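You operate a simulated robot arm through the tools that you are given. There is no shell and no other tool. Be economical: measure what you need, move in short steps, check, and stop when the job is done.

Carry out the task below with a simulated robot arm. There is one attempt and no reset: what you move stays moved.

## Task
Open the pull-out board, put the green template on the top of the grey bench away on the top of the pull-out board, then shut the board. Then open the upper drill drawer, put the orange block on the top of the blue bench away in the inside of the upper drill drawer, then shut the drawer. Then put one of the small yellow caps from the top of the wooden bench in the red bin there. Then put two of the white tapes from the top of the drill bench on the top of the wooden bench. Keep to this order.

The check looks at the end state, three seconds after you hand in, the way a careful person would. Anything else that was tipped, shoved, dropped, spilled or broken makes it a failure. A push-on lid holds only when it is set on centred and level and pressed home; a screw cap is set on level and turned clockwise until tight.

## Robot
A 6-joint arm with a two-finger parallel gripper on a trunk, on a base that drives. Base frame: it is fixed to the floor where the robot stands at the start and does not move with it; the origin is under the middle of the robot, x ahead of it, y to its left, z up. Readings come in m, degrees, newtons and seconds.
Its first joint turns from -166.0 to 166.0 degrees. Places, roughly: green template (24x8x5 cm) [1.7, 2.1, 0.9]; inside of the upper drill drawer [-1, -2.7, 0.6]; orange block (4x6x3 cm) [4.5, 2.2, 0.9]; pull-out board [5.9, 0.3, 0.8]; red bin [-1, -0.5, 1]; small yellow cap (3x3x3 cm) [-1.1, -0.1, 1]; small yellow cap (5x4x4 cm) [-1, -0.2, 1]; top of the pull-out board [5.9, 0.3, 0.8]; top of the wooden bench [-1.2, 0.8, 1]; upper drill drawer [-1, -2.7, 0.7]; white tape (8x8x4 cm) [-1.1, -1, 0.9]. Payload 3.91 kg.
Tool frame: the origin (TCP) lies between the finger pads and is the grasp point; the fingertips stand 0.03 m ahead of it; z points along the fingers, y is the line along which they close. Largest opening 0.11 m; finger width 0.02, thickness 0.01; the body of the gripper, 0.048 by 0.112 m, starts 0.055 m behind the TCP.
Orientation is that of the tool frame in the base frame, as a unit quaternion [x, y, z, w]. With the fingers straight down and closing along the base's y, the tool's x points along the base's -x, its y along +y and its z along -z.

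## Interface
- The arm moves only by the tool servo_tool. Its argument "targets" is a list of rows, each an object (a shift or turn left out is 0, a gripper value left out holds the last) with "claw": the opening, from 0 (shut) to 1 (fully open); "offset": the shift along the tool's x, y, z in units of 400 mm (1.0 is 400 mm), a list of three; "delta_rot": the turn, a rotation vector about the tool's x, y, z in units of 120 degrees (1.0 is 120 degrees), a list of three. In form: [{"claw": claw, "offset": [dx, dy, dz], "delta_rot": [ax, ay, az]}, ...]. A call has 1 to 12 rows; each row is the pose to reach, as a shift and turn from the pose commanded when the call began, along the tool's axes at that moment. A call with a number of a shift or a turn outside -1 to 1 is refused whole. A row lasts 0.2 s, in which the tool goes at most 0.05 m and 8.6 degrees; a call with a longer step from one row to the next is refused whole, and so is a gripper value outside its range. A pose out of reach is approached as far as the arm can. The call stops where the force on the tool passes 40 N (or 10 N more than at its start, if that is more) or the arm is blocked; 0.2 s more then pass. Each finger travels about 0.108 m/s and halts on what it meets, pressing with about 35 N; the grip force reading is that of the motor and also rises with nothing between the fingers. The clock runs only during rows and for 0.2 s after the last one: add rows that repeat a pose to give the fingers time. The reply holds the time, the measured pose of the TCP, the force on the tool along the base axes, the opening and the grip force, in the units named above and with some noise, with the torque about the TCP (base axes, N m) and any sound that the robot's microphone picked up.
- Cameras (640 x 400 px; columns grow to the right, rows downward): "scene" is now at [0.757, -0.1337, 1.0648]; the picture's right is [-0.00, -0.99, -0.12], its down [-0.99, -0.01, 0.11] and it looks along [-0.11, 0.12, -0.99] (base axes); focal length 214 px, centre (320, 200). "wrist" rides on the gripper at [0.072, 0.017, -0.103] in the tool frame; the picture's right is [-0.23, 0.97, 0.00], its down [-0.76, -0.18, -0.62] and it looks along [-0.61, -0.14, 0.78] (tool axes); focal length 222 px, centre (320, 200). There is no depth. A picture from a camera that has moved, and an enlarged one, comes with that camera's place and axes in the base frame and with its lens.
- get_image(camera): a new picture of that camera. It takes no simulated time.
- base_move(legs): drives the robot by 1 to 6 legs, each [ahead, left, turn to the left] in m, m and degrees, along the robot's own axes; the way and the turn of a leg run together, so that a leg with both is an arc; at most 1.5 m and 180 degrees a leg. The arm and the cameras ride along, it lands a little off, and it stops where it bumps. It gives what a move gives.
- turn_head(pan, tilt): turns the head with the scene camera to pan (to the left, within 80 degrees either way) and tilt (down, from -29 to 69), counted from straight ahead of the robot. It gives what a move gives.
- inspect(camera, box): a new picture of the part [left, top, right, bottom] of that camera's present view, enlarged. It takes no simulated time.
- hand_in(): hands the job in; it is judged then, once.

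Go step by step. Nothing tells you exact positions but the pictures and the camera data: compare them with the known pose of the tool, close in by small moves and look again before you grip or let go. The budget is 207 turns and 180 pictures, counting those below and the enlarged ones. Unless the task says otherwise, let go and move clear before handing in.

The tools are called after ">>>" as name(argument=value, ...) on one line, values as JSON. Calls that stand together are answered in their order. servo_tool: Moves the arm, as the interface text tells. Its arguments: {"type":"object","properties":{"targets":{"type":"array"}},"required":["targets"]} The other tools are called the same way: base_move (legs) drives the base; turn_head (pan, tilt) turns the head that bears the scene camera; get_image (camera) takes a picture; inspect (camera, box) takes an enlarged picture of a part of a camera's view; hand_in () hands the job in.

At the start:

```text
clock: 0.0
eef_pos: [0.6578, -0.1441, 1.0263]
ee_rot: [-0.001, 1.0, 0.0, -0.001]
force: [0.3, -0.2, 0.7]
ft_torque: [-0.04, -0.01, 0.01]
width: 0.1101
gripper_force: 0.1
robot x, y, heading: [-0.0004, 0.0004, 0.3]
head pan, tilt: [7.2, 6.5]
```

scene: 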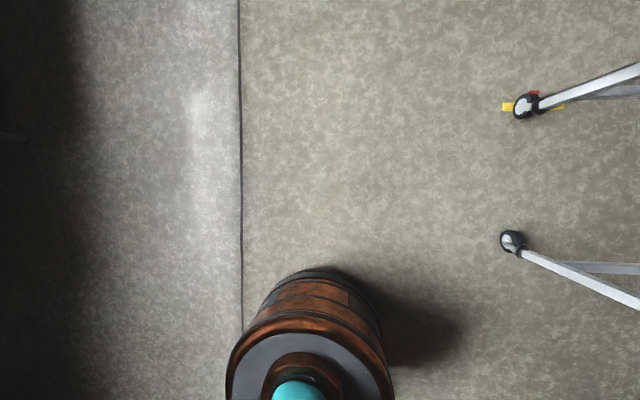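
wrist: 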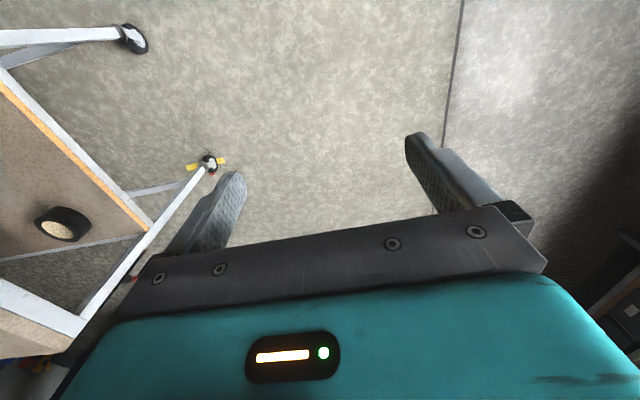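

I see mostly floor and part of a bench frame from the start pictures. I'll turn the head to learn how the scene camera behaves.

>>> turn_head(pan=0, tilt=10)

>>> get_image(camera="scene")

```text
clock: 0.7
eef_pos: [0.6574, -0.1442, 1.0262]
ee_rot: [0.0, 1.0, 0.001, 0.001]
force: [-0.7, 0.9, -0.1]
ft_torque: [-0.01, 0.01, 0.01]
width: 0.1098
gripper_force: 0.1
robot x, y, heading: [0.0014, -0.0021, 0.3]
head pan, tilt: [0.0, 10.0]
```

```text
177 pictures are left
camera scene: at [0.7513, -0.1452, 1.0633], right [0.0, -1.0, 0.0], down [-0.98, 0.0, 0.17], along [-0.17, 0.0, -0.98], focal length 214 px, centre (320, 200)
```

scene: 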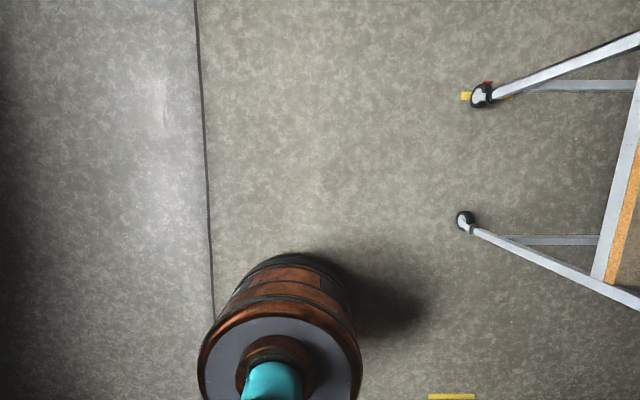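

The scene camera seems to ride near the hand and points along the tool at tilt 0. I'll pitch the tool up towards horizontal to confirm and get a wide view.

>>> servo_tool(targets=[{"delta_rot": [0, -0.07, 0]}, {"delta_rot": [0, -0.14, 0]}, {"delta_rot": [0, -0.21, 0]}, {"delta_rot": [0, -0.28, 0]}, {"delta_rot": [0, -0.35, 0]}, {"delta_rot": [0, -0.42, 0]}, {"delta_rot": [0, -0.49, 0]}, {"delta_rot": [0, -0.56, 0]}, {"delta_rot": [0, -0.62, 0]}])

>>> get_image(camera="scene")

>>> get_image(camera="wrist")

```text
clock: 2.7
eef_pos: [0.6574, -0.1449, 1.0272]
ee_rot: [0.0, 0.796, -0.001, 0.605]
force: [0.6, 0.9, -0.3]
ft_torque: [0.0, 0.03, 0.01]
width: 0.1097
gripper_force: 0.1
robot x, y, heading: [-0.0015, 0.0003, -0.4]
head pan, tilt: [0.0, 10.0]
```

```text
176 pictures are left
camera scene: at [0.6468, -0.1452, 1.1269], right [0.0, -1.0, 0.0], down [-0.43, 0.0, -0.9], along [0.9, 0.0, -0.43], focal length 214 px, centre (320, 200)
```

scene: 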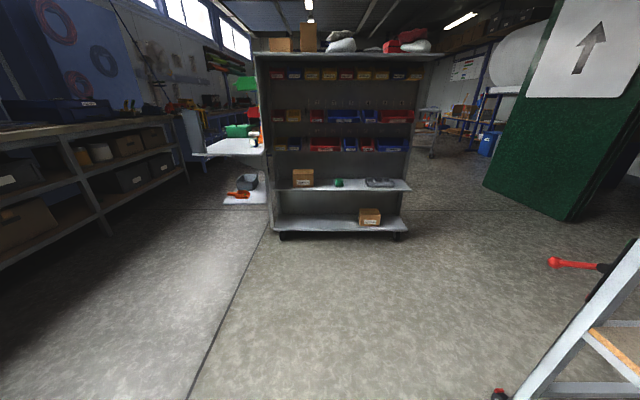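

```text
175 pictures are left
camera wrist: at [0.5392, -0.1288, 0.9853], right [0.06, 0.97, 0.22], down [-0.4, -0.17, 0.9], along [0.92, -0.14, 0.37], focal length 222 px, centre (320, 200)
```

wrist: 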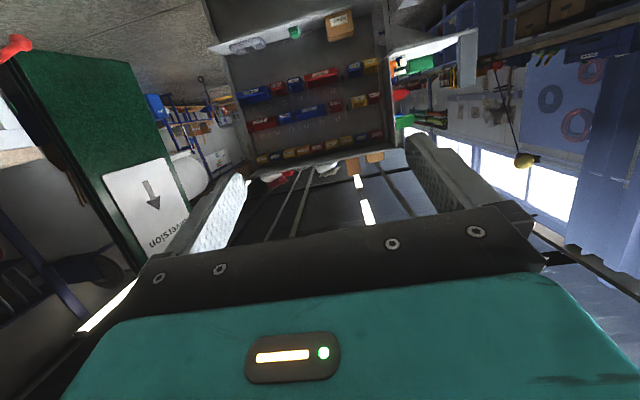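

The head rides with the hand; with the tool nearly level it gives a good wide view: shelf rack ahead, work bench on the left, ladder on the right. I'll pan both ways to map the room.

>>> turn_head(pan=70, tilt=5)

>>> get_image(camera="scene")

>>> turn_head(pan=-75, tilt=5)

>>> get_image(camera="scene")

```text
clock: 4.1
eef_pos: [0.6567, -0.1441, 1.0261]
ee_rot: [-0.001, 0.797, -0.002, 0.604]
force: [-0.2, 0.2, -0.1]
ft_torque: [-0.02, -0.02, 0.02]
width: 0.1098
gripper_force: 0.0
robot x, y, heading: [-0.0009, -0.0032, -0.2]
head pan, tilt: [70.0, 5.0]
```

```text
174 pictures are left
camera scene: at [0.59, -0.0583, 1.1511], right [0.9, -0.34, -0.25], down [-0.3, -0.09, -0.95], along [0.3, 0.94, -0.18], focal length 214 px, centre (320, 200)
```

scene: 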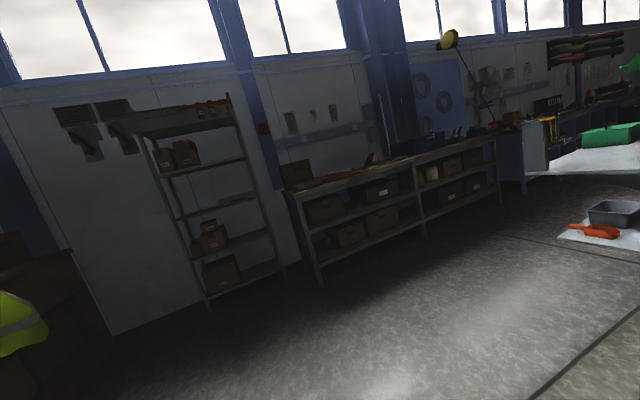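

```text
clock: 6.4
eef_pos: [0.6574, -0.1439, 1.0267]
ee_rot: [-0.001, 0.797, -0.002, 0.604]
force: [0.3, -0.3, 1.2]
ft_torque: [-0.02, -0.01, 0.0]
width: 0.1098
gripper_force: 0.0
robot x, y, heading: [-0.0017, 0.0005, -0.2]
head pan, tilt: [-75.0, 5.0]
```

```text
173 pictures are left
camera scene: at [0.5828, -0.2332, 1.1538], right [-0.93, -0.26, 0.26], down [-0.29, 0.08, -0.95], along [0.23, -0.96, -0.15], focal length 214 px, centre (320, 200)
```

scene: 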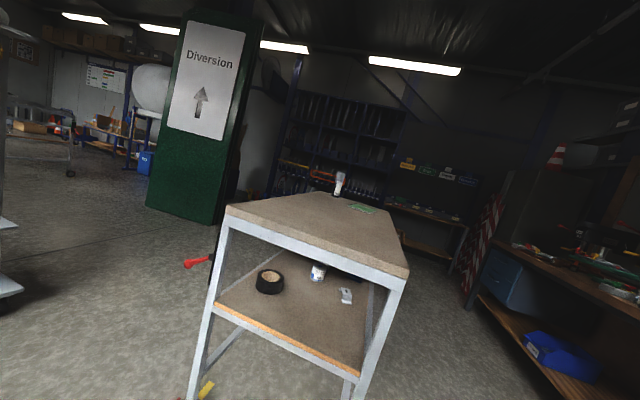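

The long bench on the left (front edge y≈1.76, top z≈0.9) is the grey bench with the template, and a rack stands ahead at x≈2.2. I'll turn left and shift along in front of the bench.

>>> base_move(legs=[[0, 0, 90], [0, -1.4, 0], [0.7, 0, 0]])

>>> turn_head(pan=0, tilt=25)

>>> get_image(camera="scene")

```text
clock: 20.7
eef_pos: [1.5595, 1.3745, 1.0268]
ee_rot: [-0.56, 0.566, 0.425, 0.43]
force: [0.4, -1.2, 0.8]
ft_torque: [-0.04, 0.02, 0.01]
width: 0.1101
gripper_force: 0.1
robot x, y, heading: [1.409, 0.717, 89.5]
head pan, tilt: [-75.0, 5.0]
```

```text
clock: 22.2
eef_pos: [1.5577, 1.375, 1.0267]
ee_rot: [-0.56, 0.566, 0.426, 0.43]
force: [0.4, -0.3, -0.5]
ft_torque: [0.01, 0.01, 0.01]
width: 0.1099
gripper_force: 0.0
robot x, y, heading: [1.4054, 0.7223, 89.5]
head pan, tilt: [0.0, 25.0]
```

```text
172 pictures are left
camera scene: at [1.558, 1.3558, 1.104], right [1.0, -0.01, 0.0], down [-0.01, -0.65, -0.76], along [0.01, 0.76, -0.65], focal length 214 px, centre (320, 200)
```

scene: 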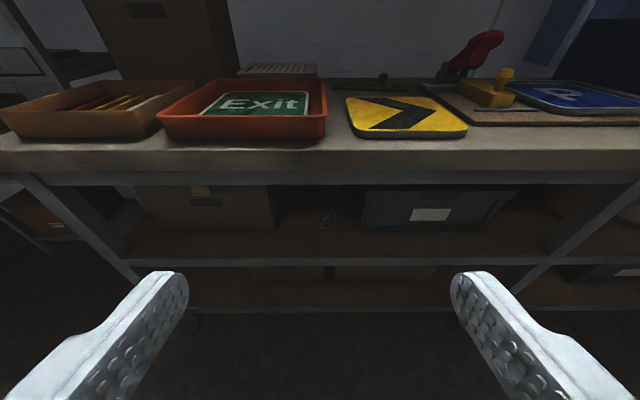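

The dark green item with a knob behind the yellow sign looks like the template. I'll zoom in, then drive to the pull-out board since it must be opened first.

>>> inspect(camera="scene", box=[230, 20, 550, 160])

>>> turn_head(pan=-75, tilt=10)

>>> get_image(camera="scene")

```text
2.00 times, centred on (390, 90) of scene
camera zoom: at [1.558, 1.3558, 1.104], right [1.0, -0.01, 0.0], down [-0.01, -0.65, -0.76], along [0.01, 0.76, -0.65], focal length 429 px, centre (180, 420)
```

zoom: 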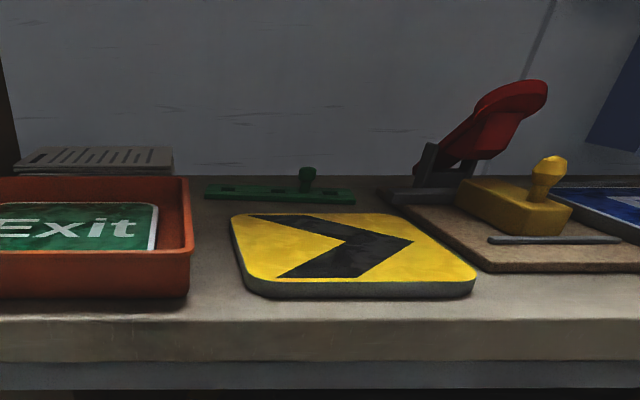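

```text
clock: 23.7
eef_pos: [1.5588, 1.3753, 1.0271]
ee_rot: [-0.561, 0.566, 0.425, 0.43]
force: [-0.4, 1.4, 0.2]
ft_torque: [0.02, 0.02, -0.05]
width: 0.1104
gripper_force: 0.0
robot x, y, heading: [1.4078, 0.7214, 89.5]
head pan, tilt: [-75.0, 10.0]
```

```text
170 pictures are left
camera scene: at [1.6471, 1.2959, 1.1458], right [0.25, -0.93, 0.26], down [-0.17, -0.31, -0.94], along [0.95, 0.19, -0.24], focal length 214 px, centre (320, 200)
```

scene: 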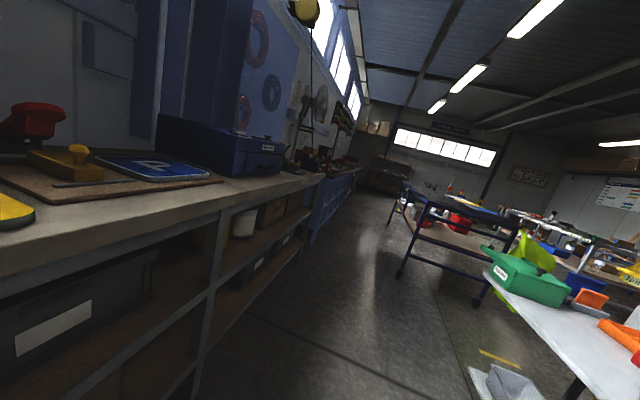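

The pull-out board belongs to the dark blue bench at about x 4–6.1, y −0.2–0.65. I'll back away a bit, turn to face +x and drive down the aisle at y≈1.24.

>>> base_move(legs=[[0, 0.4, 0], [0, 0, -89.5], [0, 0.52, 0], [1.5, 0, 0], [1.2, 0, 0]])

>>> turn_head(pan=0, tilt=0)

>>> get_image(camera="scene")

>>> turn_head(pan=-55, tilt=5)

>>> get_image(camera="scene")

```text
clock: 45.2
eef_pos: [4.3526, 1.1598, 1.0278]
ee_rot: [-0.01, 0.796, 0.008, 0.605]
force: [0.1, 0.2, 0.5]
ft_torque: [0.0, 0.03, 0.01]
width: 0.1098
gripper_force: 0.0
robot x, y, heading: [3.6897, 1.2861, 1.5]
head pan, tilt: [-75.0, 10.0]
```

```text
clock: 46.7
eef_pos: [4.3527, 1.1604, 1.0275]
ee_rot: [-0.011, 0.796, 0.008, 0.605]
force: [0.9, 0.1, -0.5]
ft_torque: [-0.02, 0.03, -0.01]
width: 0.1099
gripper_force: 0.1
robot x, y, heading: [3.6902, 1.2865, 1.7]
head pan, tilt: [0.0, 0.0]
```

```text
169 pictures are left
camera scene: at [4.3431, 1.1583, 1.1435], right [0.03, -1.0, 0.0], down [-0.27, -0.01, -0.96], along [0.96, 0.02, -0.27], focal length 214 px, centre (320, 200)
```

scene: 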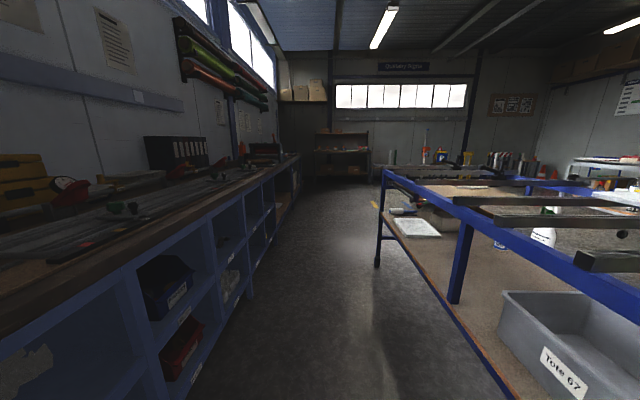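

```text
clock: 48.0
eef_pos: [4.3524, 1.16, 1.0281]
ee_rot: [-0.01, 0.796, 0.008, 0.605]
force: [-0.2, -0.2, -0.3]
ft_torque: [0.01, 0.0, 0.0]
width: 0.11
gripper_force: 0.3
robot x, y, heading: [3.6922, 1.2857, 1.2]
head pan, tilt: [-55.0, 5.0]
```

```text
168 pictures are left
camera scene: at [4.307, 1.0822, 1.1459], right [-0.77, -0.59, 0.22], down [-0.32, 0.06, -0.95], along [0.55, -0.8, -0.24], focal length 214 px, centre (320, 200)
```

scene: 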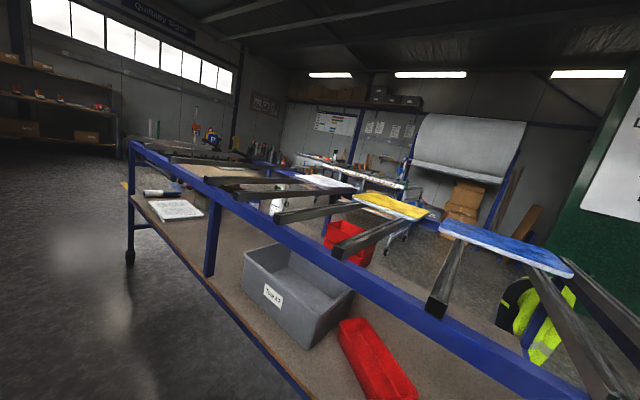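

The board should be near the far end of this trolley, around the brownish slab. I'll drive further along the aisle and look.

>>> base_move(legs=[[1.3, 0.0, -1.5]])

>>> turn_head(pan=-60, tilt=15)

>>> get_image(camera="scene")

```text
clock: 54.5
eef_pos: [5.6621, 1.1421, 1.028]
ee_rot: [0.005, 0.796, -0.004, 0.605]
force: [0.2, 0.9, 0.5]
ft_torque: [0.0, 0.03, 0.01]
width: 0.11
gripper_force: 0.1
robot x, y, heading: [5.0067, 1.2953, -0.8]
head pan, tilt: [-55.0, 5.0]
```

```text
clock: 55.3
eef_pos: [5.6633, 1.1417, 1.0277]
ee_rot: [0.005, 0.797, -0.004, 0.604]
force: [-0.9, -0.1, 0.2]
ft_torque: [0.04, 0.0, 0.03]
width: 0.11
gripper_force: 0.0
robot x, y, heading: [5.0113, 1.2957, -0.7]
head pan, tilt: [-60.0, 15.0]
```

```text
167 pictures are left
camera scene: at [5.604, 1.0615, 1.132], right [-0.84, -0.49, 0.23], down [-0.38, 0.23, -0.9], along [0.38, -0.84, -0.38], focal length 214 px, centre (320, 200)
```

scene: 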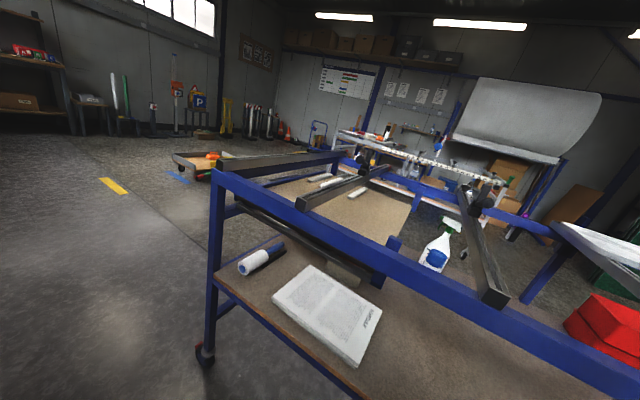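

>>> inspect(camera="scene", box=[160, 100, 480, 300])

```text
2.00 times, centred on (320, 200) of scene
camera zoom: at [5.604, 1.0615, 1.132], right [-0.84, -0.49, 0.23], down [-0.38, 0.23, -0.9], along [0.38, -0.84, -0.38], focal length 429 px, centre (320, 200)
```

zoom: 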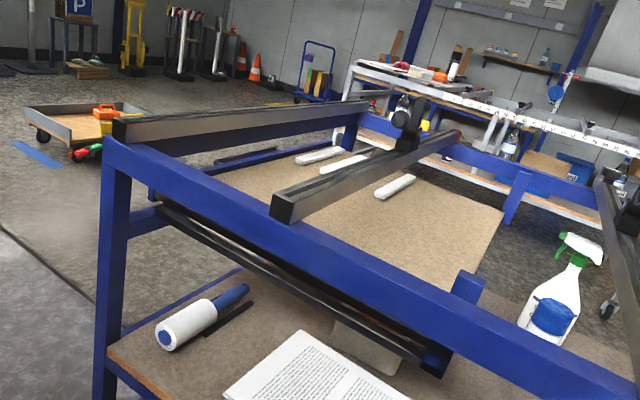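

The brown board lies within the trolley end under the rails, with runners along x, so it should pull out at the +x end. I'll drive round to that end and face it.

>>> base_move(legs=[[1.4, 0, 0], [0.85, 0, 0.7], [0, 0, 90], [0, 0, 90], [0, 0.95, 0]])

>>> turn_head(pan=0, tilt=15)

>>> get_image(camera="scene")

```text
clock: 71.5
eef_pos: [7.1825, 1.9335, 1.0325]
ee_rot: [0.643, -0.466, -0.493, -0.356]
force: [0.5, 0.5, 4.9]
ft_torque: [-0.12, 0.26, -0.05]
width: 0.1096
gripper_force: 0.1
robot x, y, heading: [7.255, 1.2654, 108.6]
head pan, tilt: [-60.0, 15.0]
stopped in leg 4: the force on the tool passed its limit at 61 N (the readings are from after the stop); the commanded pose is now the measured one
```

```text
clock: 72.8
eef_pos: [7.1821, 1.9342, 1.0328]
ee_rot: [0.643, -0.466, -0.492, -0.356]
force: [0.4, 3.9, 11.4]
ft_torque: [-0.33, 0.65, -0.22]
width: 0.1093
gripper_force: 0.1
robot x, y, heading: [7.2516, 1.2625, 108.2]
head pan, tilt: [0.0, 15.0]
```

```text
165 pictures are left
camera scene: at [7.1854, 1.9204, 1.1247], right [0.95, 0.31, 0.0], down [0.16, -0.48, -0.86], along [-0.27, 0.82, -0.5], focal length 214 px, centre (320, 200)
```

scene: 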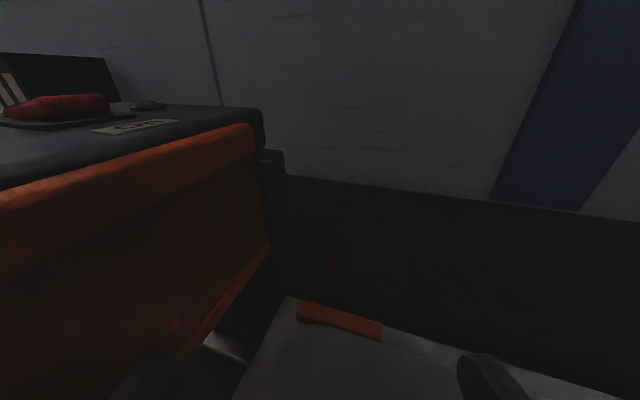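

I swung the hand into a cabinet standing by the wall. I'll back away the way I came and make the turn further from it.

>>> base_move(legs=[[0, 0, -30]])

>>> get_image(camera="scene")

>>> turn_head(pan=60, tilt=15)

>>> get_image(camera="scene")

```text
clock: 73.6
eef_pos: [7.1957, 1.936, 1.0361]
ee_rot: [0.636, -0.472, -0.491, -0.362]
force: [-1.0, 0.0, -0.7]
ft_torque: [-0.02, 0.01, -0.03]
width: 0.1101
gripper_force: 0.0
robot x, y, heading: [7.2534, 1.2623, 107.4]
head pan, tilt: [0.0, 15.0]
stopped in leg 1: the force on the tool passed its limit at 54 N (the readings are from after the stop); the commanded pose is now the measured one
```

```text
164 pictures are left
camera scene: at [7.1987, 1.921, 1.1281], right [0.96, 0.29, 0.0], down [0.14, -0.48, -0.87], along [-0.26, 0.83, -0.5], focal length 214 px, centre (320, 200)
```

scene: 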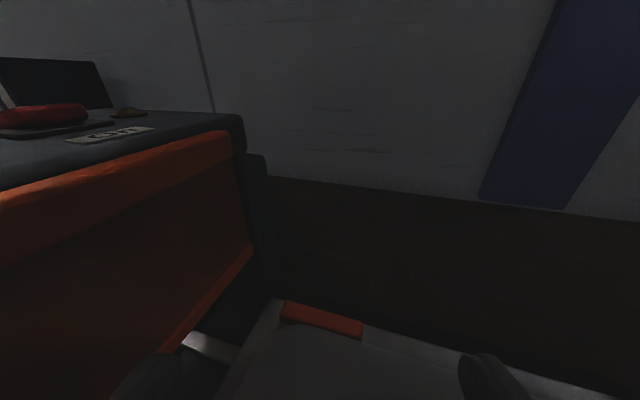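

```text
clock: 74.9
eef_pos: [7.194, 1.9351, 1.0371]
ee_rot: [0.636, -0.472, -0.491, -0.362]
force: [-0.8, -0.6, -0.2]
ft_torque: [-0.01, 0.02, -0.02]
width: 0.1101
gripper_force: 0.1
robot x, y, heading: [7.2512, 1.2639, 107.5]
head pan, tilt: [60.0, 15.0]
```

```text
163 pictures are left
camera scene: at [7.1345, 1.8542, 1.1403], right [0.23, 0.95, -0.22], down [0.32, -0.29, -0.9], along [-0.92, 0.14, -0.37], focal length 214 px, centre (320, 200)
```

scene: 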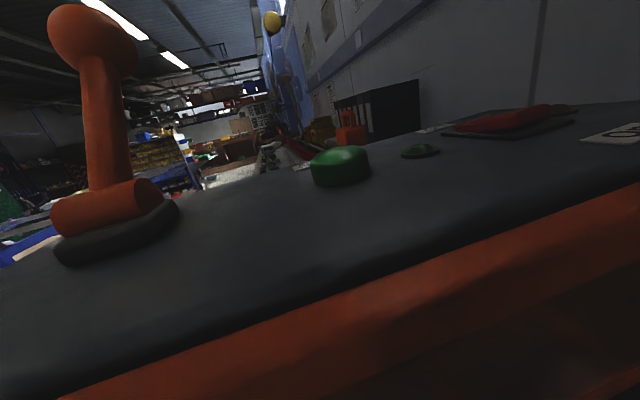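

>>> get_image(camera="wrist")

>>> turn_head(pan=-50, tilt=30)

>>> get_image(camera="scene")

```text
162 pictures are left
camera wrist: at [7.2139, 1.8151, 0.993], right [-0.95, -0.23, 0.22], down [0.29, -0.34, 0.9], along [-0.13, 0.91, 0.39], focal length 222 px, centre (320, 200)
```

wrist: 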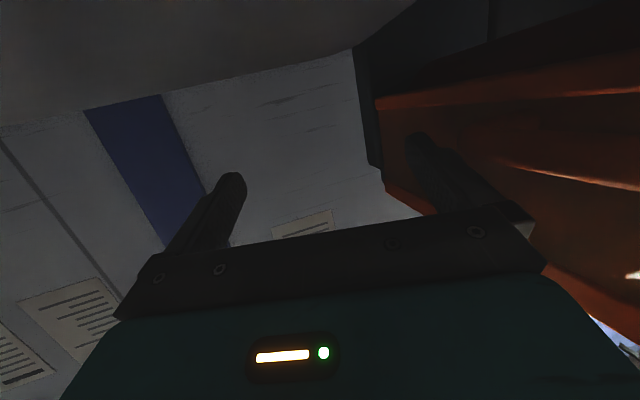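

```text
clock: 76.8
eef_pos: [7.195, 1.9344, 1.0363]
ee_rot: [0.636, -0.472, -0.491, -0.362]
force: [-0.2, -0.7, -0.2]
ft_torque: [0.03, 0.0, -0.03]
width: 0.1098
gripper_force: 0.1
robot x, y, heading: [7.2528, 1.2645, 107.4]
head pan, tilt: [-50.0, 30.0]
```

```text
161 pictures are left
camera scene: at [7.2765, 1.9028, 1.1135], right [0.83, -0.52, 0.19], down [-0.21, -0.62, -0.75], along [0.51, 0.59, -0.63], focal length 214 px, centre (320, 200)
```

scene: 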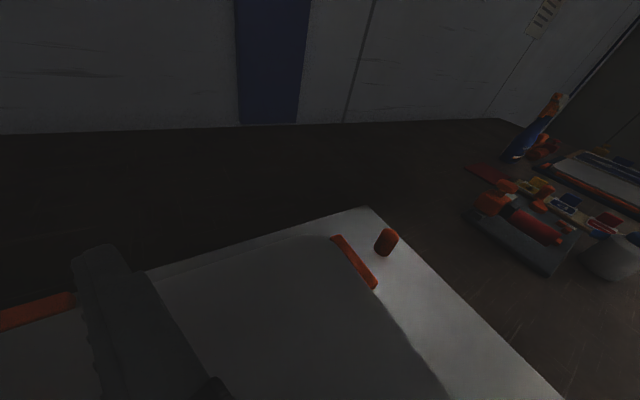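

The hand stands right beside the orange cabinet and over a low white table; forces are now zero. I'll back straight out.

>>> base_move(legs=[[-0.15, 0, 0]])

```text
clock: 78.2
eef_pos: [7.2374, 1.7938, 1.037]
ee_rot: [0.637, -0.472, -0.491, -0.362]
force: [-0.7, -0.2, -0.9]
ft_torque: [0.0, -0.03, 0.04]
width: 0.11
gripper_force: 0.1
robot x, y, heading: [7.2977, 1.1235, 107.5]
head pan, tilt: [-50.0, 30.0]
```

>>> base_move(legs=[[-0.55, 0, 0]])

>>> turn_head(pan=5, tilt=15)

>>> get_image(camera="scene")

```text
clock: 81.4
eef_pos: [7.4063, 1.2604, 1.0362]
ee_rot: [0.636, -0.473, -0.491, -0.363]
force: [0.3, 0.5, 1.4]
ft_torque: [0.03, -0.02, 0.04]
width: 0.1102
gripper_force: 0.0
robot x, y, heading: [7.4606, 0.5903, 107.4]
head pan, tilt: [-50.0, 30.0]
```

```text
clock: 82.6
eef_pos: [7.4049, 1.2612, 1.0364]
ee_rot: [0.636, -0.472, -0.492, -0.362]
force: [0.2, -0.1, 0.6]
ft_torque: [0.01, 0.03, 0.01]
width: 0.1102
gripper_force: 0.1
robot x, y, heading: [7.4641, 0.5913, 107.6]
head pan, tilt: [5.0, 15.0]
```

```text
160 pictures are left
camera scene: at [7.4027, 1.2451, 1.1282], right [0.93, 0.37, -0.03], down [0.16, -0.47, -0.87], along [-0.33, 0.8, -0.5], focal length 214 px, centre (320, 200)
```

scene: 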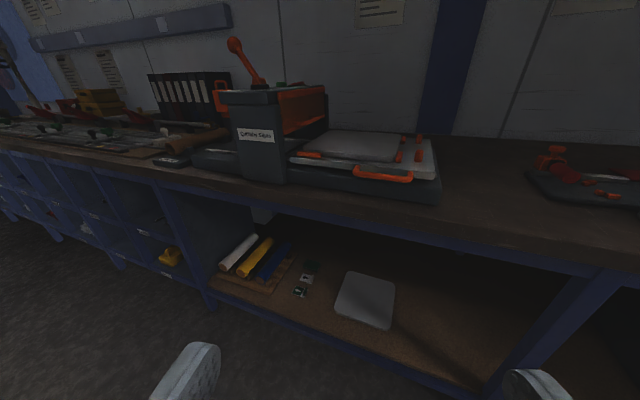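

The object I touched is a heavy press on the blue bench; it looks undisturbed. Now I'll turn to face the trolley end.

>>> base_move(legs=[[0, 0, 72.5], [0, 0.4, 0]])

>>> turn_head(pan=0, tilt=15)

>>> get_image(camera="scene")

```text
clock: 88.2
eef_pos: [6.7977, 0.3514, 1.0368]
ee_rot: [0.792, -0.013, -0.61, -0.008]
force: [0.1, -0.6, 0.3]
ft_torque: [-0.02, -0.04, 0.02]
width: 0.11
gripper_force: 0.0
robot x, y, heading: [7.4511, 0.1943, 178.7]
head pan, tilt: [5.0, 15.0]
```

```text
clock: 88.8
eef_pos: [6.7976, 0.3517, 1.0358]
ee_rot: [0.792, -0.012, -0.61, -0.007]
force: [-0.1, 0.4, 0.0]
ft_torque: [-0.03, -0.02, -0.03]
width: 0.1101
gripper_force: 0.0
robot x, y, heading: [7.4521, 0.1897, 178.6]
head pan, tilt: [0.0, 15.0]
```

```text
159 pictures are left
camera scene: at [6.8111, 0.3509, 1.128], right [0.03, 1.0, 0.0], down [0.5, -0.02, -0.87], along [-0.87, 0.02, -0.5], focal length 214 px, centre (320, 200)
```

scene: 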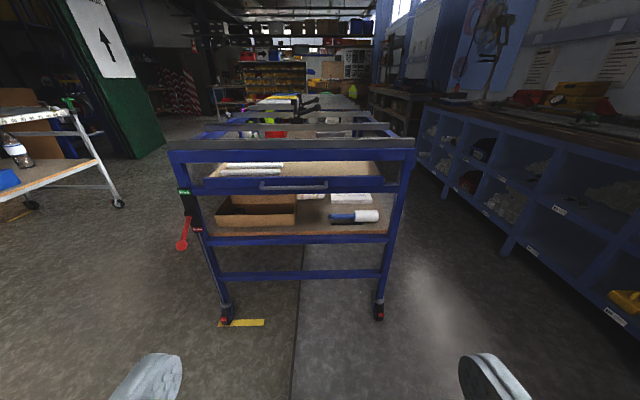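

>>> inspect(camera="scene", box=[160, 130, 320, 260])

>>> inspect(camera="scene", box=[240, 130, 420, 240])

```text
3.08 times, centred on (240, 195) of scene
camera zoom: at [6.8111, 0.3509, 1.128], right [0.03, 1.0, 0.0], down [0.5, -0.02, -0.87], along [-0.87, 0.02, -0.5], focal length 660 px, centre (566, 215)
```

zoom: 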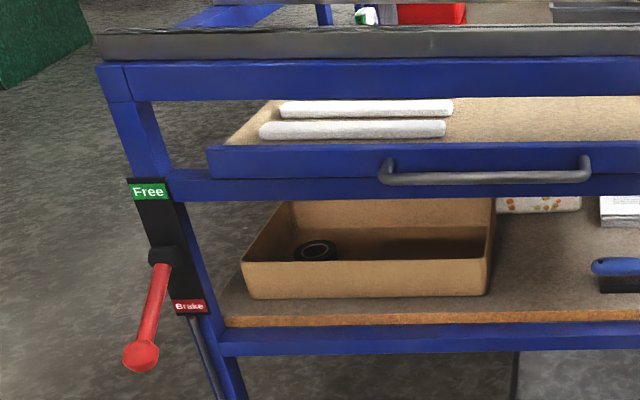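

```text
3.56 times, centred on (330, 185) of scene
camera zoom: at [6.8111, 0.3509, 1.128], right [0.03, 1.0, 0.0], down [0.5, -0.02, -0.87], along [-0.87, 0.02, -0.5], focal length 763 px, centre (284, 253)
```

zoom: 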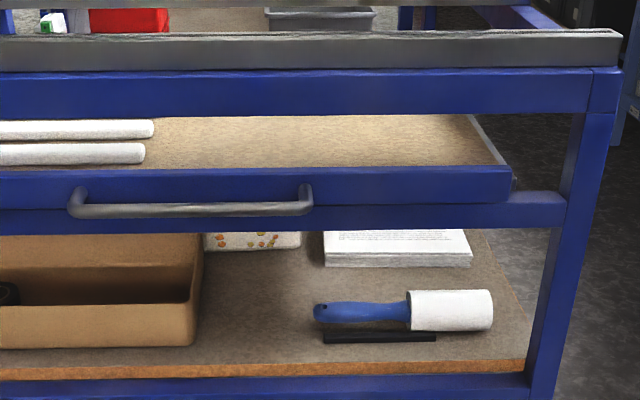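

The board has a blue front with a grey bar handle at about (6.14, 0.275, 0.80); the lever points to "Brake", so the trolley is braked. I'll level the tool, lower it to the handle's height, then roll it 90° to grip the horizontal bar.

>>> servo_tool(targets=[{"claw": 1, "offset": [0.095, 0.032, 0.027], "delta_rot": [0, -0.022, 0]}, {"offset": [0.19, 0.064, 0.053], "delta_rot": [0, -0.044, 0]}, {"offset": [0.285, 0.096, 0.08], "delta_rot": [0, -0.066, 0]}, {"offset": [0.38, 0.128, 0.106], "delta_rot": [0, -0.088, 0]}, {"offset": [0.475, 0.16, 0.133], "delta_rot": [0, -0.11, 0]}, {"offset": [0.567, 0.19, 0.159], "delta_rot": [0, -0.13, 0]}])

>>> servo_tool(targets=[{"delta_rot": [0, 0, 0.07]}, {"delta_rot": [0, 0, 0.14]}, {"delta_rot": [0, 0, 0.21]}, {"delta_rot": [0, 0, 0.28]}, {"delta_rot": [0, 0, 0.35]}, {"delta_rot": [0, 0, 0.42]}, {"delta_rot": [0, 0, 0.49]}, {"delta_rot": [0, 0, 0.56]}, {"delta_rot": [0, 0, 0.63]}, {"delta_rot": [0, 0, 0.69]}, {"delta_rot": [0, 0, 0.75]}])

>>> get_image(camera="scene")

>>> get_image(camera="wrist")

```text
clock: 90.2
eef_pos: [6.8003, 0.2951, 0.7986]
ee_rot: [-0.703, 0.005, 0.711, 0.004]
force: [-0.4, -0.6, 1.2]
ft_torque: [0.01, -0.01, -0.02]
width: 0.1099
gripper_force: 0.0
out of reach, approached as far as the arm can: row 6
robot x, y, heading: [7.4574, 0.1909, 178.7]
head pan, tilt: [0.0, 15.0]
```

```text
clock: 92.6
eef_pos: [6.7992, 0.3007, 0.8003]
ee_rot: [-0.492, 0.503, 0.506, -0.499]
force: [0.0, -1.0, 1.2]
ft_torque: [-0.02, 0.02, -0.01]
width: 0.1101
gripper_force: 0.1
out of reach, approached as far as the arm can: row 1, 2, 3, 4, 5, 6, 7, 8, 9, 10, 11
robot x, y, heading: [7.4526, 0.1894, 178.7]
head pan, tilt: [0.0, 15.0]
```

```text
156 pictures are left
camera scene: at [6.8367, 0.3842, 0.798], right [-0.01, 0.0, -1.0], down [0.24, -0.97, 0.0], along [-0.97, -0.24, 0.01], focal length 214 px, centre (320, 200)
```

scene: 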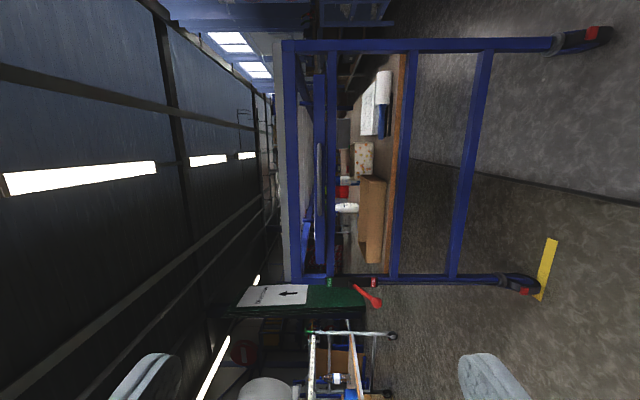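

```text
155 pictures are left
camera wrist: at [6.9016, 0.2243, 0.8157], right [0.02, 0.23, 0.97], down [0.64, 0.75, -0.19], along [-0.77, 0.62, -0.14], focal length 222 px, centre (320, 200)
```

wrist: 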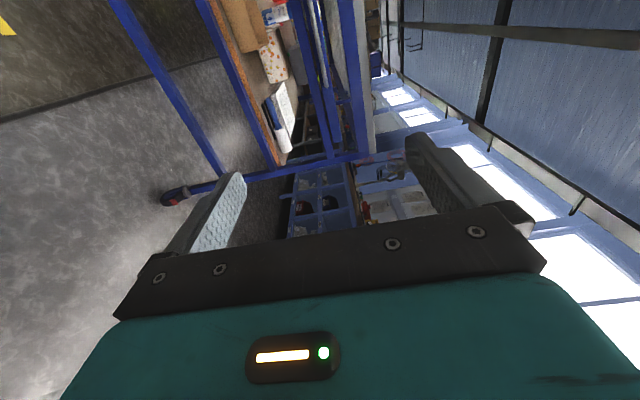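

The bar handle is lined up at the height of the tool (z≈0.80). I'll drive forward most of the way and check.

>>> base_move(legs=[[0.5, 0, 0]])

>>> turn_head(pan=0, tilt=40)

>>> get_image(camera="scene")

>>> get_image(camera="wrist")

```text
clock: 95.6
eef_pos: [6.2964, 0.3034, 0.8008]
ee_rot: [-0.494, 0.501, 0.505, -0.5]
force: [0.4, -0.4, -0.7]
ft_torque: [-0.01, -0.04, -0.02]
width: 0.1098
gripper_force: 0.2
robot x, y, heading: [6.9513, 0.1995, 179.0]
head pan, tilt: [0.0, 15.0]
```

```text
clock: 96.5
eef_pos: [6.2972, 0.3034, 0.8004]
ee_rot: [-0.494, 0.501, 0.504, -0.501]
force: [-0.4, 0.0, -0.6]
ft_torque: [0.0, -0.02, -0.02]
width: 0.1098
gripper_force: 0.0
robot x, y, heading: [6.952, 0.1996, 179.1]
head pan, tilt: [0.0, 40.0]
```

```text
154 pictures are left
camera scene: at [6.3416, 0.3485, 0.7982], right [-0.01, 0.0, -1.0], down [0.63, -0.77, -0.01], along [-0.77, -0.63, 0.01], focal length 214 px, centre (320, 200)
```

scene: 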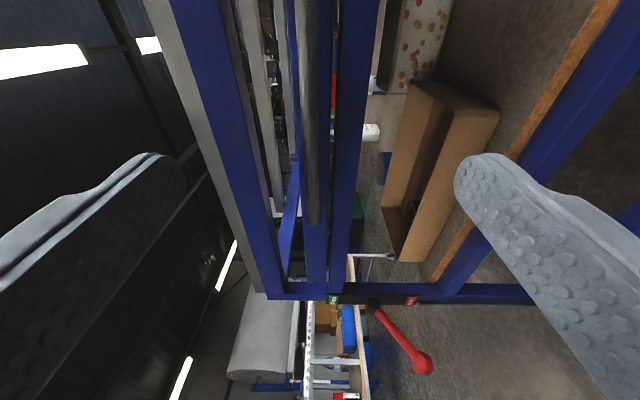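

```text
153 pictures are left
camera wrist: at [6.4, 0.2287, 0.8156], right [0.01, 0.23, 0.97], down [0.63, 0.75, -0.19], along [-0.78, 0.61, -0.13], focal length 222 px, centre (320, 200)
```

wrist: 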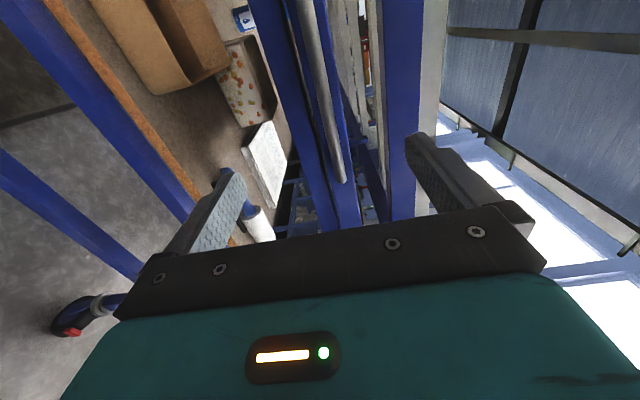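

The handle bar works out at x≈6.17, z≈0.805, y 0.17–0.385. I'll reach forward onto it and close.

>>> servo_tool(targets=[{"claw": 1, "offset": [0, 0.003, 0.1]}, {"offset": [0, 0.006, 0.2]}, {"offset": [0, 0.01, 0.31]}, {"offset": [0, 0.01, 0.31]}, {"offset": [0, 0.01, 0.31], "claw": 0}, {"offset": [0, 0.01, 0.31], "claw": 0}, {"offset": [0, 0.01, 0.31], "claw": 0}, {"offset": [0, 0.01, 0.31], "claw": 0}])

>>> get_image(camera="wrist")

```text
clock: 98.4
eef_pos: [6.174, 0.3167, 0.8088]
ee_rot: [0.496, -0.496, -0.503, 0.506]
force: [13.0, -2.1, 7.5]
ft_torque: [0.14, 0.1, -0.38]
width: 0.0136
gripper_force: 44.9
out of reach, approached as far as the arm can: row 2, 3, 4, 5, 6, 7, 8
robot x, y, heading: [6.9488, 0.2023, 179.2]
head pan, tilt: [0.0, 40.0]
stopped in row 8: the force on the tool passed its limit at 42 N (the readings are from after the stop); the commanded pose is now the measured one
```

```text
152 pictures are left
camera wrist: at [6.28, 0.2437, 0.8244], right [0.01, 0.23, 0.97], down [0.62, 0.76, -0.19], along [-0.79, 0.6, -0.13], focal length 222 px, centre (320, 200)
```

wrist: 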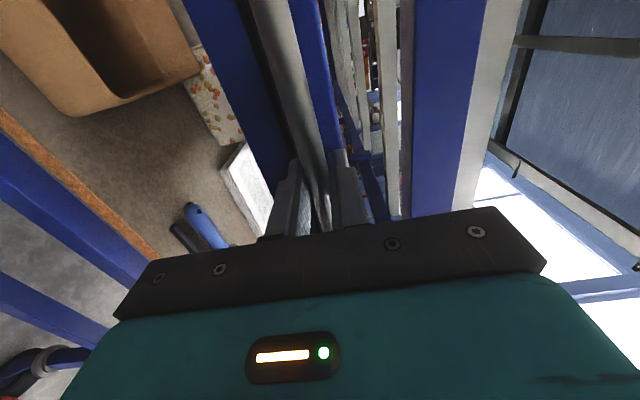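

The handle is gripped. I'll pull the board by driving backward.

>>> base_move(legs=[[-0.15, 0, 0]])

>>> get_image(camera="wrist")

```text
clock: 99.8
eef_pos: [6.3239, 0.3163, 0.8096]
ee_rot: [0.495, -0.496, -0.503, 0.506]
force: [-2.9, 26.2, 19.8]
ft_torque: [0.25, 0.11, -0.88]
width: 0.0136
gripper_force: 44.9
robot x, y, heading: [7.1002, 0.2016, 179.3]
head pan, tilt: [0.0, 40.0]
```

```text
151 pictures are left
camera wrist: at [6.4283, 0.2429, 0.8245], right [0.02, 0.23, 0.97], down [0.62, 0.76, -0.19], along [-0.79, 0.6, -0.13], focal length 222 px, centre (320, 200)
```

wrist: 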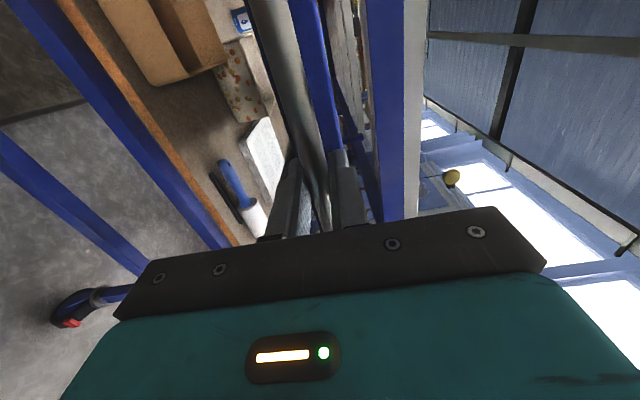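

The board is sliding out and the trolley stays put. I'll pull further.

>>> base_move(legs=[[-0.15, 0, 0]])

>>> base_move(legs=[[-0.1, 0, 0]])

>>> get_image(camera="wrist")

```text
clock: 101.1
eef_pos: [6.4728, 0.3151, 0.8098]
ee_rot: [0.495, -0.496, -0.503, 0.506]
force: [-1.8, 32.5, 7.8]
ft_torque: [0.35, 0.04, -0.86]
width: 0.0139
gripper_force: 45.2
robot x, y, heading: [7.2503, 0.1974, 179.2]
head pan, tilt: [0.0, 40.0]
```

```text
clock: 102.2
eef_pos: [6.529, 0.3134, 0.8088]
ee_rot: [0.496, -0.495, -0.503, 0.505]
force: [0.0, -0.1, -4.9]
ft_torque: [0.14, -0.11, -0.43]
width: 0.0138
gripper_force: 45.1
robot x, y, heading: [7.3106, 0.1937, 179.4]
head pan, tilt: [0.0, 40.0]
stopped in leg 1: the force on the tool passed its limit at 189 N (the readings are from after the stop); the commanded pose is now the measured one
```

```text
150 pictures are left
camera wrist: at [6.6344, 0.2403, 0.8241], right [0.02, 0.23, 0.97], down [0.62, 0.76, -0.19], along [-0.79, 0.6, -0.13], focal length 222 px, centre (320, 200)
```

wrist: 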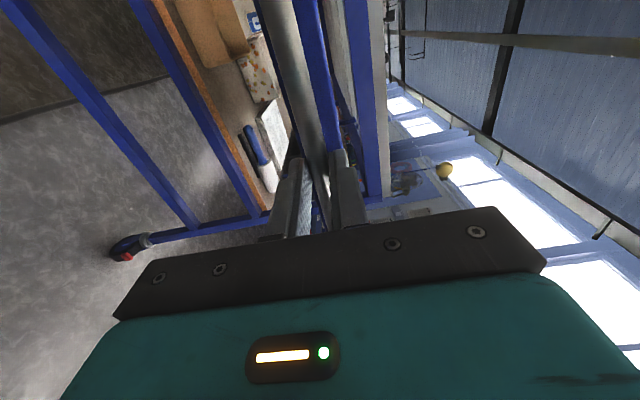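

The board hit its end stop at about 0.355 m out. I'll release and back away.

>>> servo_tool(targets=[{"claw": 1}, {"claw": 1}, {"claw": 1}, {"claw": 1}])

>>> base_move(legs=[[-0.35, 0, 0]])

>>> get_image(camera="wrist")

```text
clock: 103.2
eef_pos: [6.5299, 0.3142, 0.8089]
ee_rot: [0.496, -0.495, -0.503, 0.506]
force: [1.4, -0.7, -0.5]
ft_torque: [0.0, 0.04, 0.0]
width: 0.1102
gripper_force: 0.1
robot x, y, heading: [7.3104, 0.1979, 179.2]
head pan, tilt: [0.0, 40.0]
```

```text
clock: 105.4
eef_pos: [6.8833, 0.3093, 0.8096]
ee_rot: [0.496, -0.496, -0.503, 0.506]
force: [-0.1, -0.1, -0.4]
ft_torque: [0.01, 0.0, -0.04]
width: 0.1101
gripper_force: 0.0
robot x, y, heading: [7.6594, 0.1898, 179.3]
head pan, tilt: [0.0, 40.0]
```

```text
149 pictures are left
camera wrist: at [6.9873, 0.2349, 0.8246], right [0.02, 0.23, 0.97], down [0.62, 0.76, -0.19], along [-0.79, 0.6, -0.13], focal length 222 px, centre (320, 200)
```

wrist: 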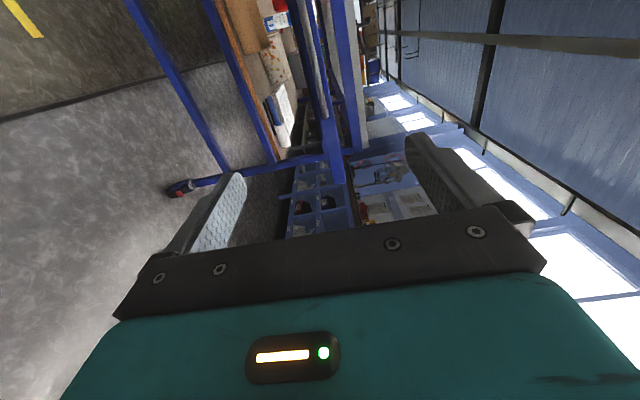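

The board is open. I'll undo the roll and lift the tool to look at the board's top.

>>> servo_tool(targets=[{"delta_rot": [0, 0, -0.07]}, {"delta_rot": [0, 0, -0.14]}, {"delta_rot": [0, 0, -0.21]}, {"delta_rot": [0, 0, -0.28]}, {"delta_rot": [0, 0, -0.35]}, {"delta_rot": [0, 0, -0.42]}, {"delta_rot": [0, 0, -0.49]}, {"delta_rot": [0, 0, -0.56]}, {"delta_rot": [0, 0, -0.63]}, {"delta_rot": [0, 0, -0.69]}, {"delta_rot": [0, 0, -0.75]}])

>>> servo_tool(targets=[{"offset": [-0.09, 0, -0.07], "delta_rot": [0, 0.06, 0]}, {"offset": [-0.18, 0, -0.14], "delta_rot": [0, 0.12, 0]}, {"offset": [-0.27, 0, -0.21], "delta_rot": [0, 0.18, 0]}, {"offset": [-0.36, 0, -0.28], "delta_rot": [0, 0.24, 0]}, {"offset": [-0.45, 0, -0.35], "delta_rot": [0, 0.3, 0]}, {"offset": [-0.54, 0, -0.42], "delta_rot": [0, 0.36, 0]}, {"offset": [-0.63, 0, -0.49], "delta_rot": [0, 0.42, 0]}, {"offset": [-0.72, 0, -0.56], "delta_rot": [0, 0.48, 0]}, {"offset": [-0.8, 0, -0.63], "delta_rot": [0, 0.54, 0]}])

>>> turn_head(pan=0, tilt=-25)

>>> get_image(camera="scene")

```text
clock: 107.8
eef_pos: [6.884, 0.3072, 0.8092]
ee_rot: [-0.701, -0.002, 0.713, -0.002]
force: [-0.5, -0.1, -0.4]
ft_torque: [0.01, -0.01, 0.02]
width: 0.1101
gripper_force: 0.0
robot x, y, heading: [7.661, 0.193, 179.4]
head pan, tilt: [0.0, 40.0]
```

```text
clock: 109.8
eef_pos: [7.1413, 0.3104, 1.1255]
ee_rot: [0.974, 0.001, -0.225, 0.001]
force: [0.1, 0.6, -0.1]
ft_torque: [0.01, 0.0, 0.0]
width: 0.1098
gripper_force: 0.1
robot x, y, heading: [7.663, 0.191, 179.2]
head pan, tilt: [0.0, 40.0]
```

```text
clock: 111.2
eef_pos: [7.1408, 0.3113, 1.1256]
ee_rot: [0.974, 0.002, -0.228, 0.001]
force: [-0.7, -0.2, 0.8]
ft_torque: [-0.02, -0.01, -0.05]
width: 0.1103
gripper_force: 0.1
robot x, y, heading: [7.6635, 0.1921, 179.4]
head pan, tilt: [0.0, -25.0]
```

```text
148 pictures are left
camera scene: at [7.0357, 0.3094, 1.2423], right [0.0, 1.0, 0.0], down [0.63, 0.0, -0.78], along [-0.78, 0.0, -0.63], focal length 214 px, centre (320, 200)
```

scene: 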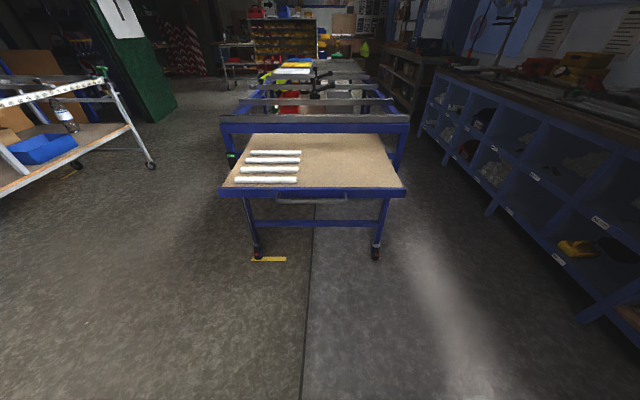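

The right half of the board (y≈0.3–0.6, x≈6.1–6.47) is free for the template. Now back along the aisle to the grey bench.

>>> base_move(legs=[[0, -1.03, 0.7], [1.5, 0, 0], [1.5, 0, 0], [1.5, 0, 0]])

```text
clock: 137.8
eef_pos: [2.596, 1.4169, 1.1258]
ee_rot: [0.974, -0.009, -0.227, -0.001]
force: [-0.1, 0.1, -0.9]
ft_torque: [0.01, -0.01, 0.03]
width: 0.1103
gripper_force: 0.0
robot x, y, heading: [3.1156, 1.2848, 177.9]
head pan, tilt: [0.0, -25.0]
```

>>> base_move(legs=[[1.45, 0.1, 0], [0, 0, -87.9]])

>>> get_image(camera="scene")

```text
clock: 148.7
eef_pos: [1.7828, 1.7657, 1.1261]
ee_rot: [0.691, -0.686, -0.161, -0.159]
force: [-0.9, -0.5, -0.4]
ft_torque: [0.0, -0.03, 0.01]
width: 0.1103
gripper_force: 0.0
robot x, y, heading: [1.6651, 1.2439, 89.4]
head pan, tilt: [0.0, -25.0]
```

```text
147 pictures are left
camera scene: at [1.7817, 1.8687, 1.2425], right [1.0, 0.01, 0.0], down [0.0, -0.63, -0.78], along [-0.01, 0.78, -0.63], focal length 214 px, centre (320, 200)
```

scene: 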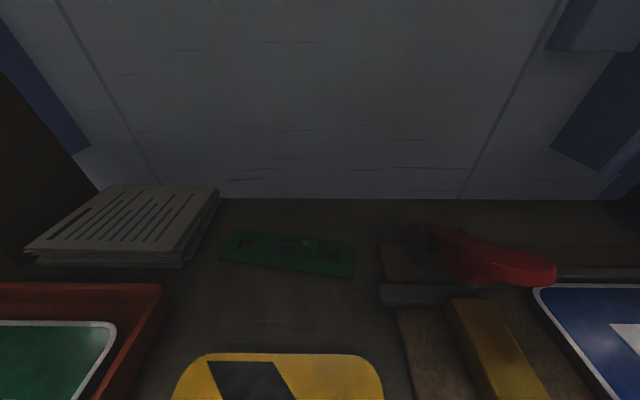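

The template's centre is near (1.725, 2.115), turned about 8° clockwise. I'll point the tool straight down and yaw it so the fingers close across the template's 8 cm width.

>>> servo_tool(targets=[{"delta_rot": [0, 0.07, 0]}, {"delta_rot": [0, 0.14, 0]}, {"delta_rot": [0, 0.219, 0]}, {"delta_rot": [0, 0.219, 0]}])

>>> servo_tool(targets=[{"offset": [-0.1, 0, 0], "delta_rot": [0, 0, -0.07]}, {"offset": [-0.2, 0, 0], "delta_rot": [0, 0, -0.14]}, {"offset": [-0.3, 0, 0], "delta_rot": [0, 0, -0.21]}, {"offset": [-0.4, 0, 0], "delta_rot": [0, 0, -0.28]}, {"offset": [-0.5, 0.02, 0], "delta_rot": [0, 0, -0.35]}, {"offset": [-0.6, 0.04, 0], "delta_rot": [0, 0, -0.42]}, {"offset": [-0.7, 0.06, 0], "delta_rot": [0, 0, -0.49]}, {"offset": [-0.76, 0.1, 0.0], "delta_rot": [0, 0, -0.56]}, {"offset": [-0.82, 0.13, 0], "delta_rot": [0, 0, -0.62]}, {"offset": [-0.87, 0.145, 0], "delta_rot": [0, 0, -0.681]}, {"offset": [-0.87, 0.145, 0], "delta_rot": [0, 0, -0.681]}])

>>> turn_head(pan=0, tilt=20)

>>> get_image(camera="scene")

>>> get_image(camera="wrist")

```text
refused: row 3 steps farther than a row can; nothing moved
```

```text
clock: 151.1
eef_pos: [1.7223, 2.0757, 1.2801]
ee_rot: [0.972, -0.066, -0.018, -0.226]
force: [0.4, -0.2, 0.1]
ft_torque: [0.02, -0.03, 0.01]
width: 0.11
gripper_force: 0.1
robot x, y, heading: [1.6648, 1.2412, 89.6]
head pan, tilt: [0.0, -25.0]
```

```text
clock: 152.2
eef_pos: [1.7209, 2.0757, 1.2798]
ee_rot: [0.972, -0.067, -0.019, -0.227]
force: [0.0, 0.3, -0.3]
ft_torque: [-0.02, 0.01, -0.02]
width: 0.11
gripper_force: 0.1
robot x, y, heading: [1.6643, 1.2466, 89.4]
head pan, tilt: [0.0, 20.0]
```

```text
146 pictures are left
camera scene: at [1.6446, 2.0678, 1.3175], right [0.14, 0.89, 0.44], down [0.93, -0.26, 0.24], along [0.33, 0.37, -0.87], focal length 214 px, centre (320, 200)
```

scene: 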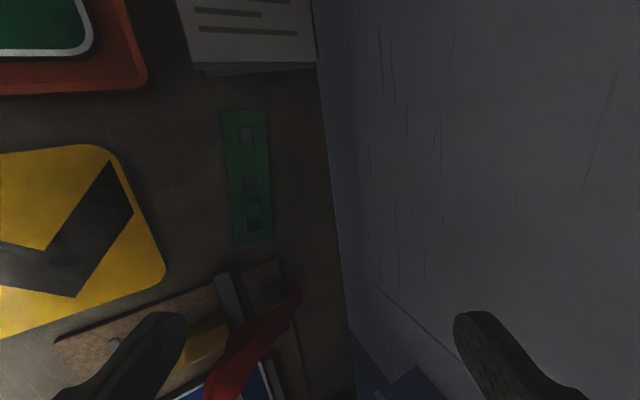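

```text
145 pictures are left
camera wrist: at [1.7925, 2.0048, 1.3607], right [-0.36, -0.84, -0.41], down [-0.73, -0.03, 0.69], along [-0.59, 0.55, -0.6], focal length 222 px, centre (320, 200)
```

wrist: 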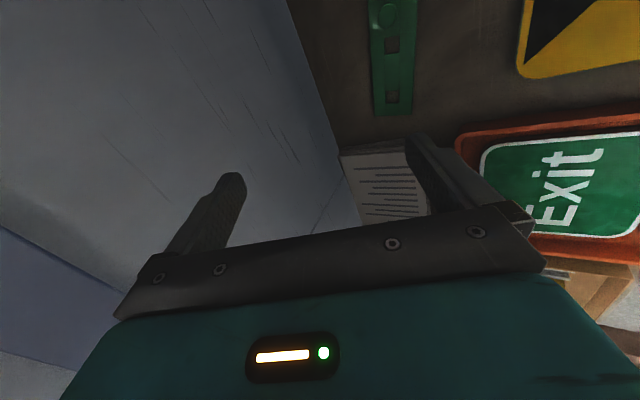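

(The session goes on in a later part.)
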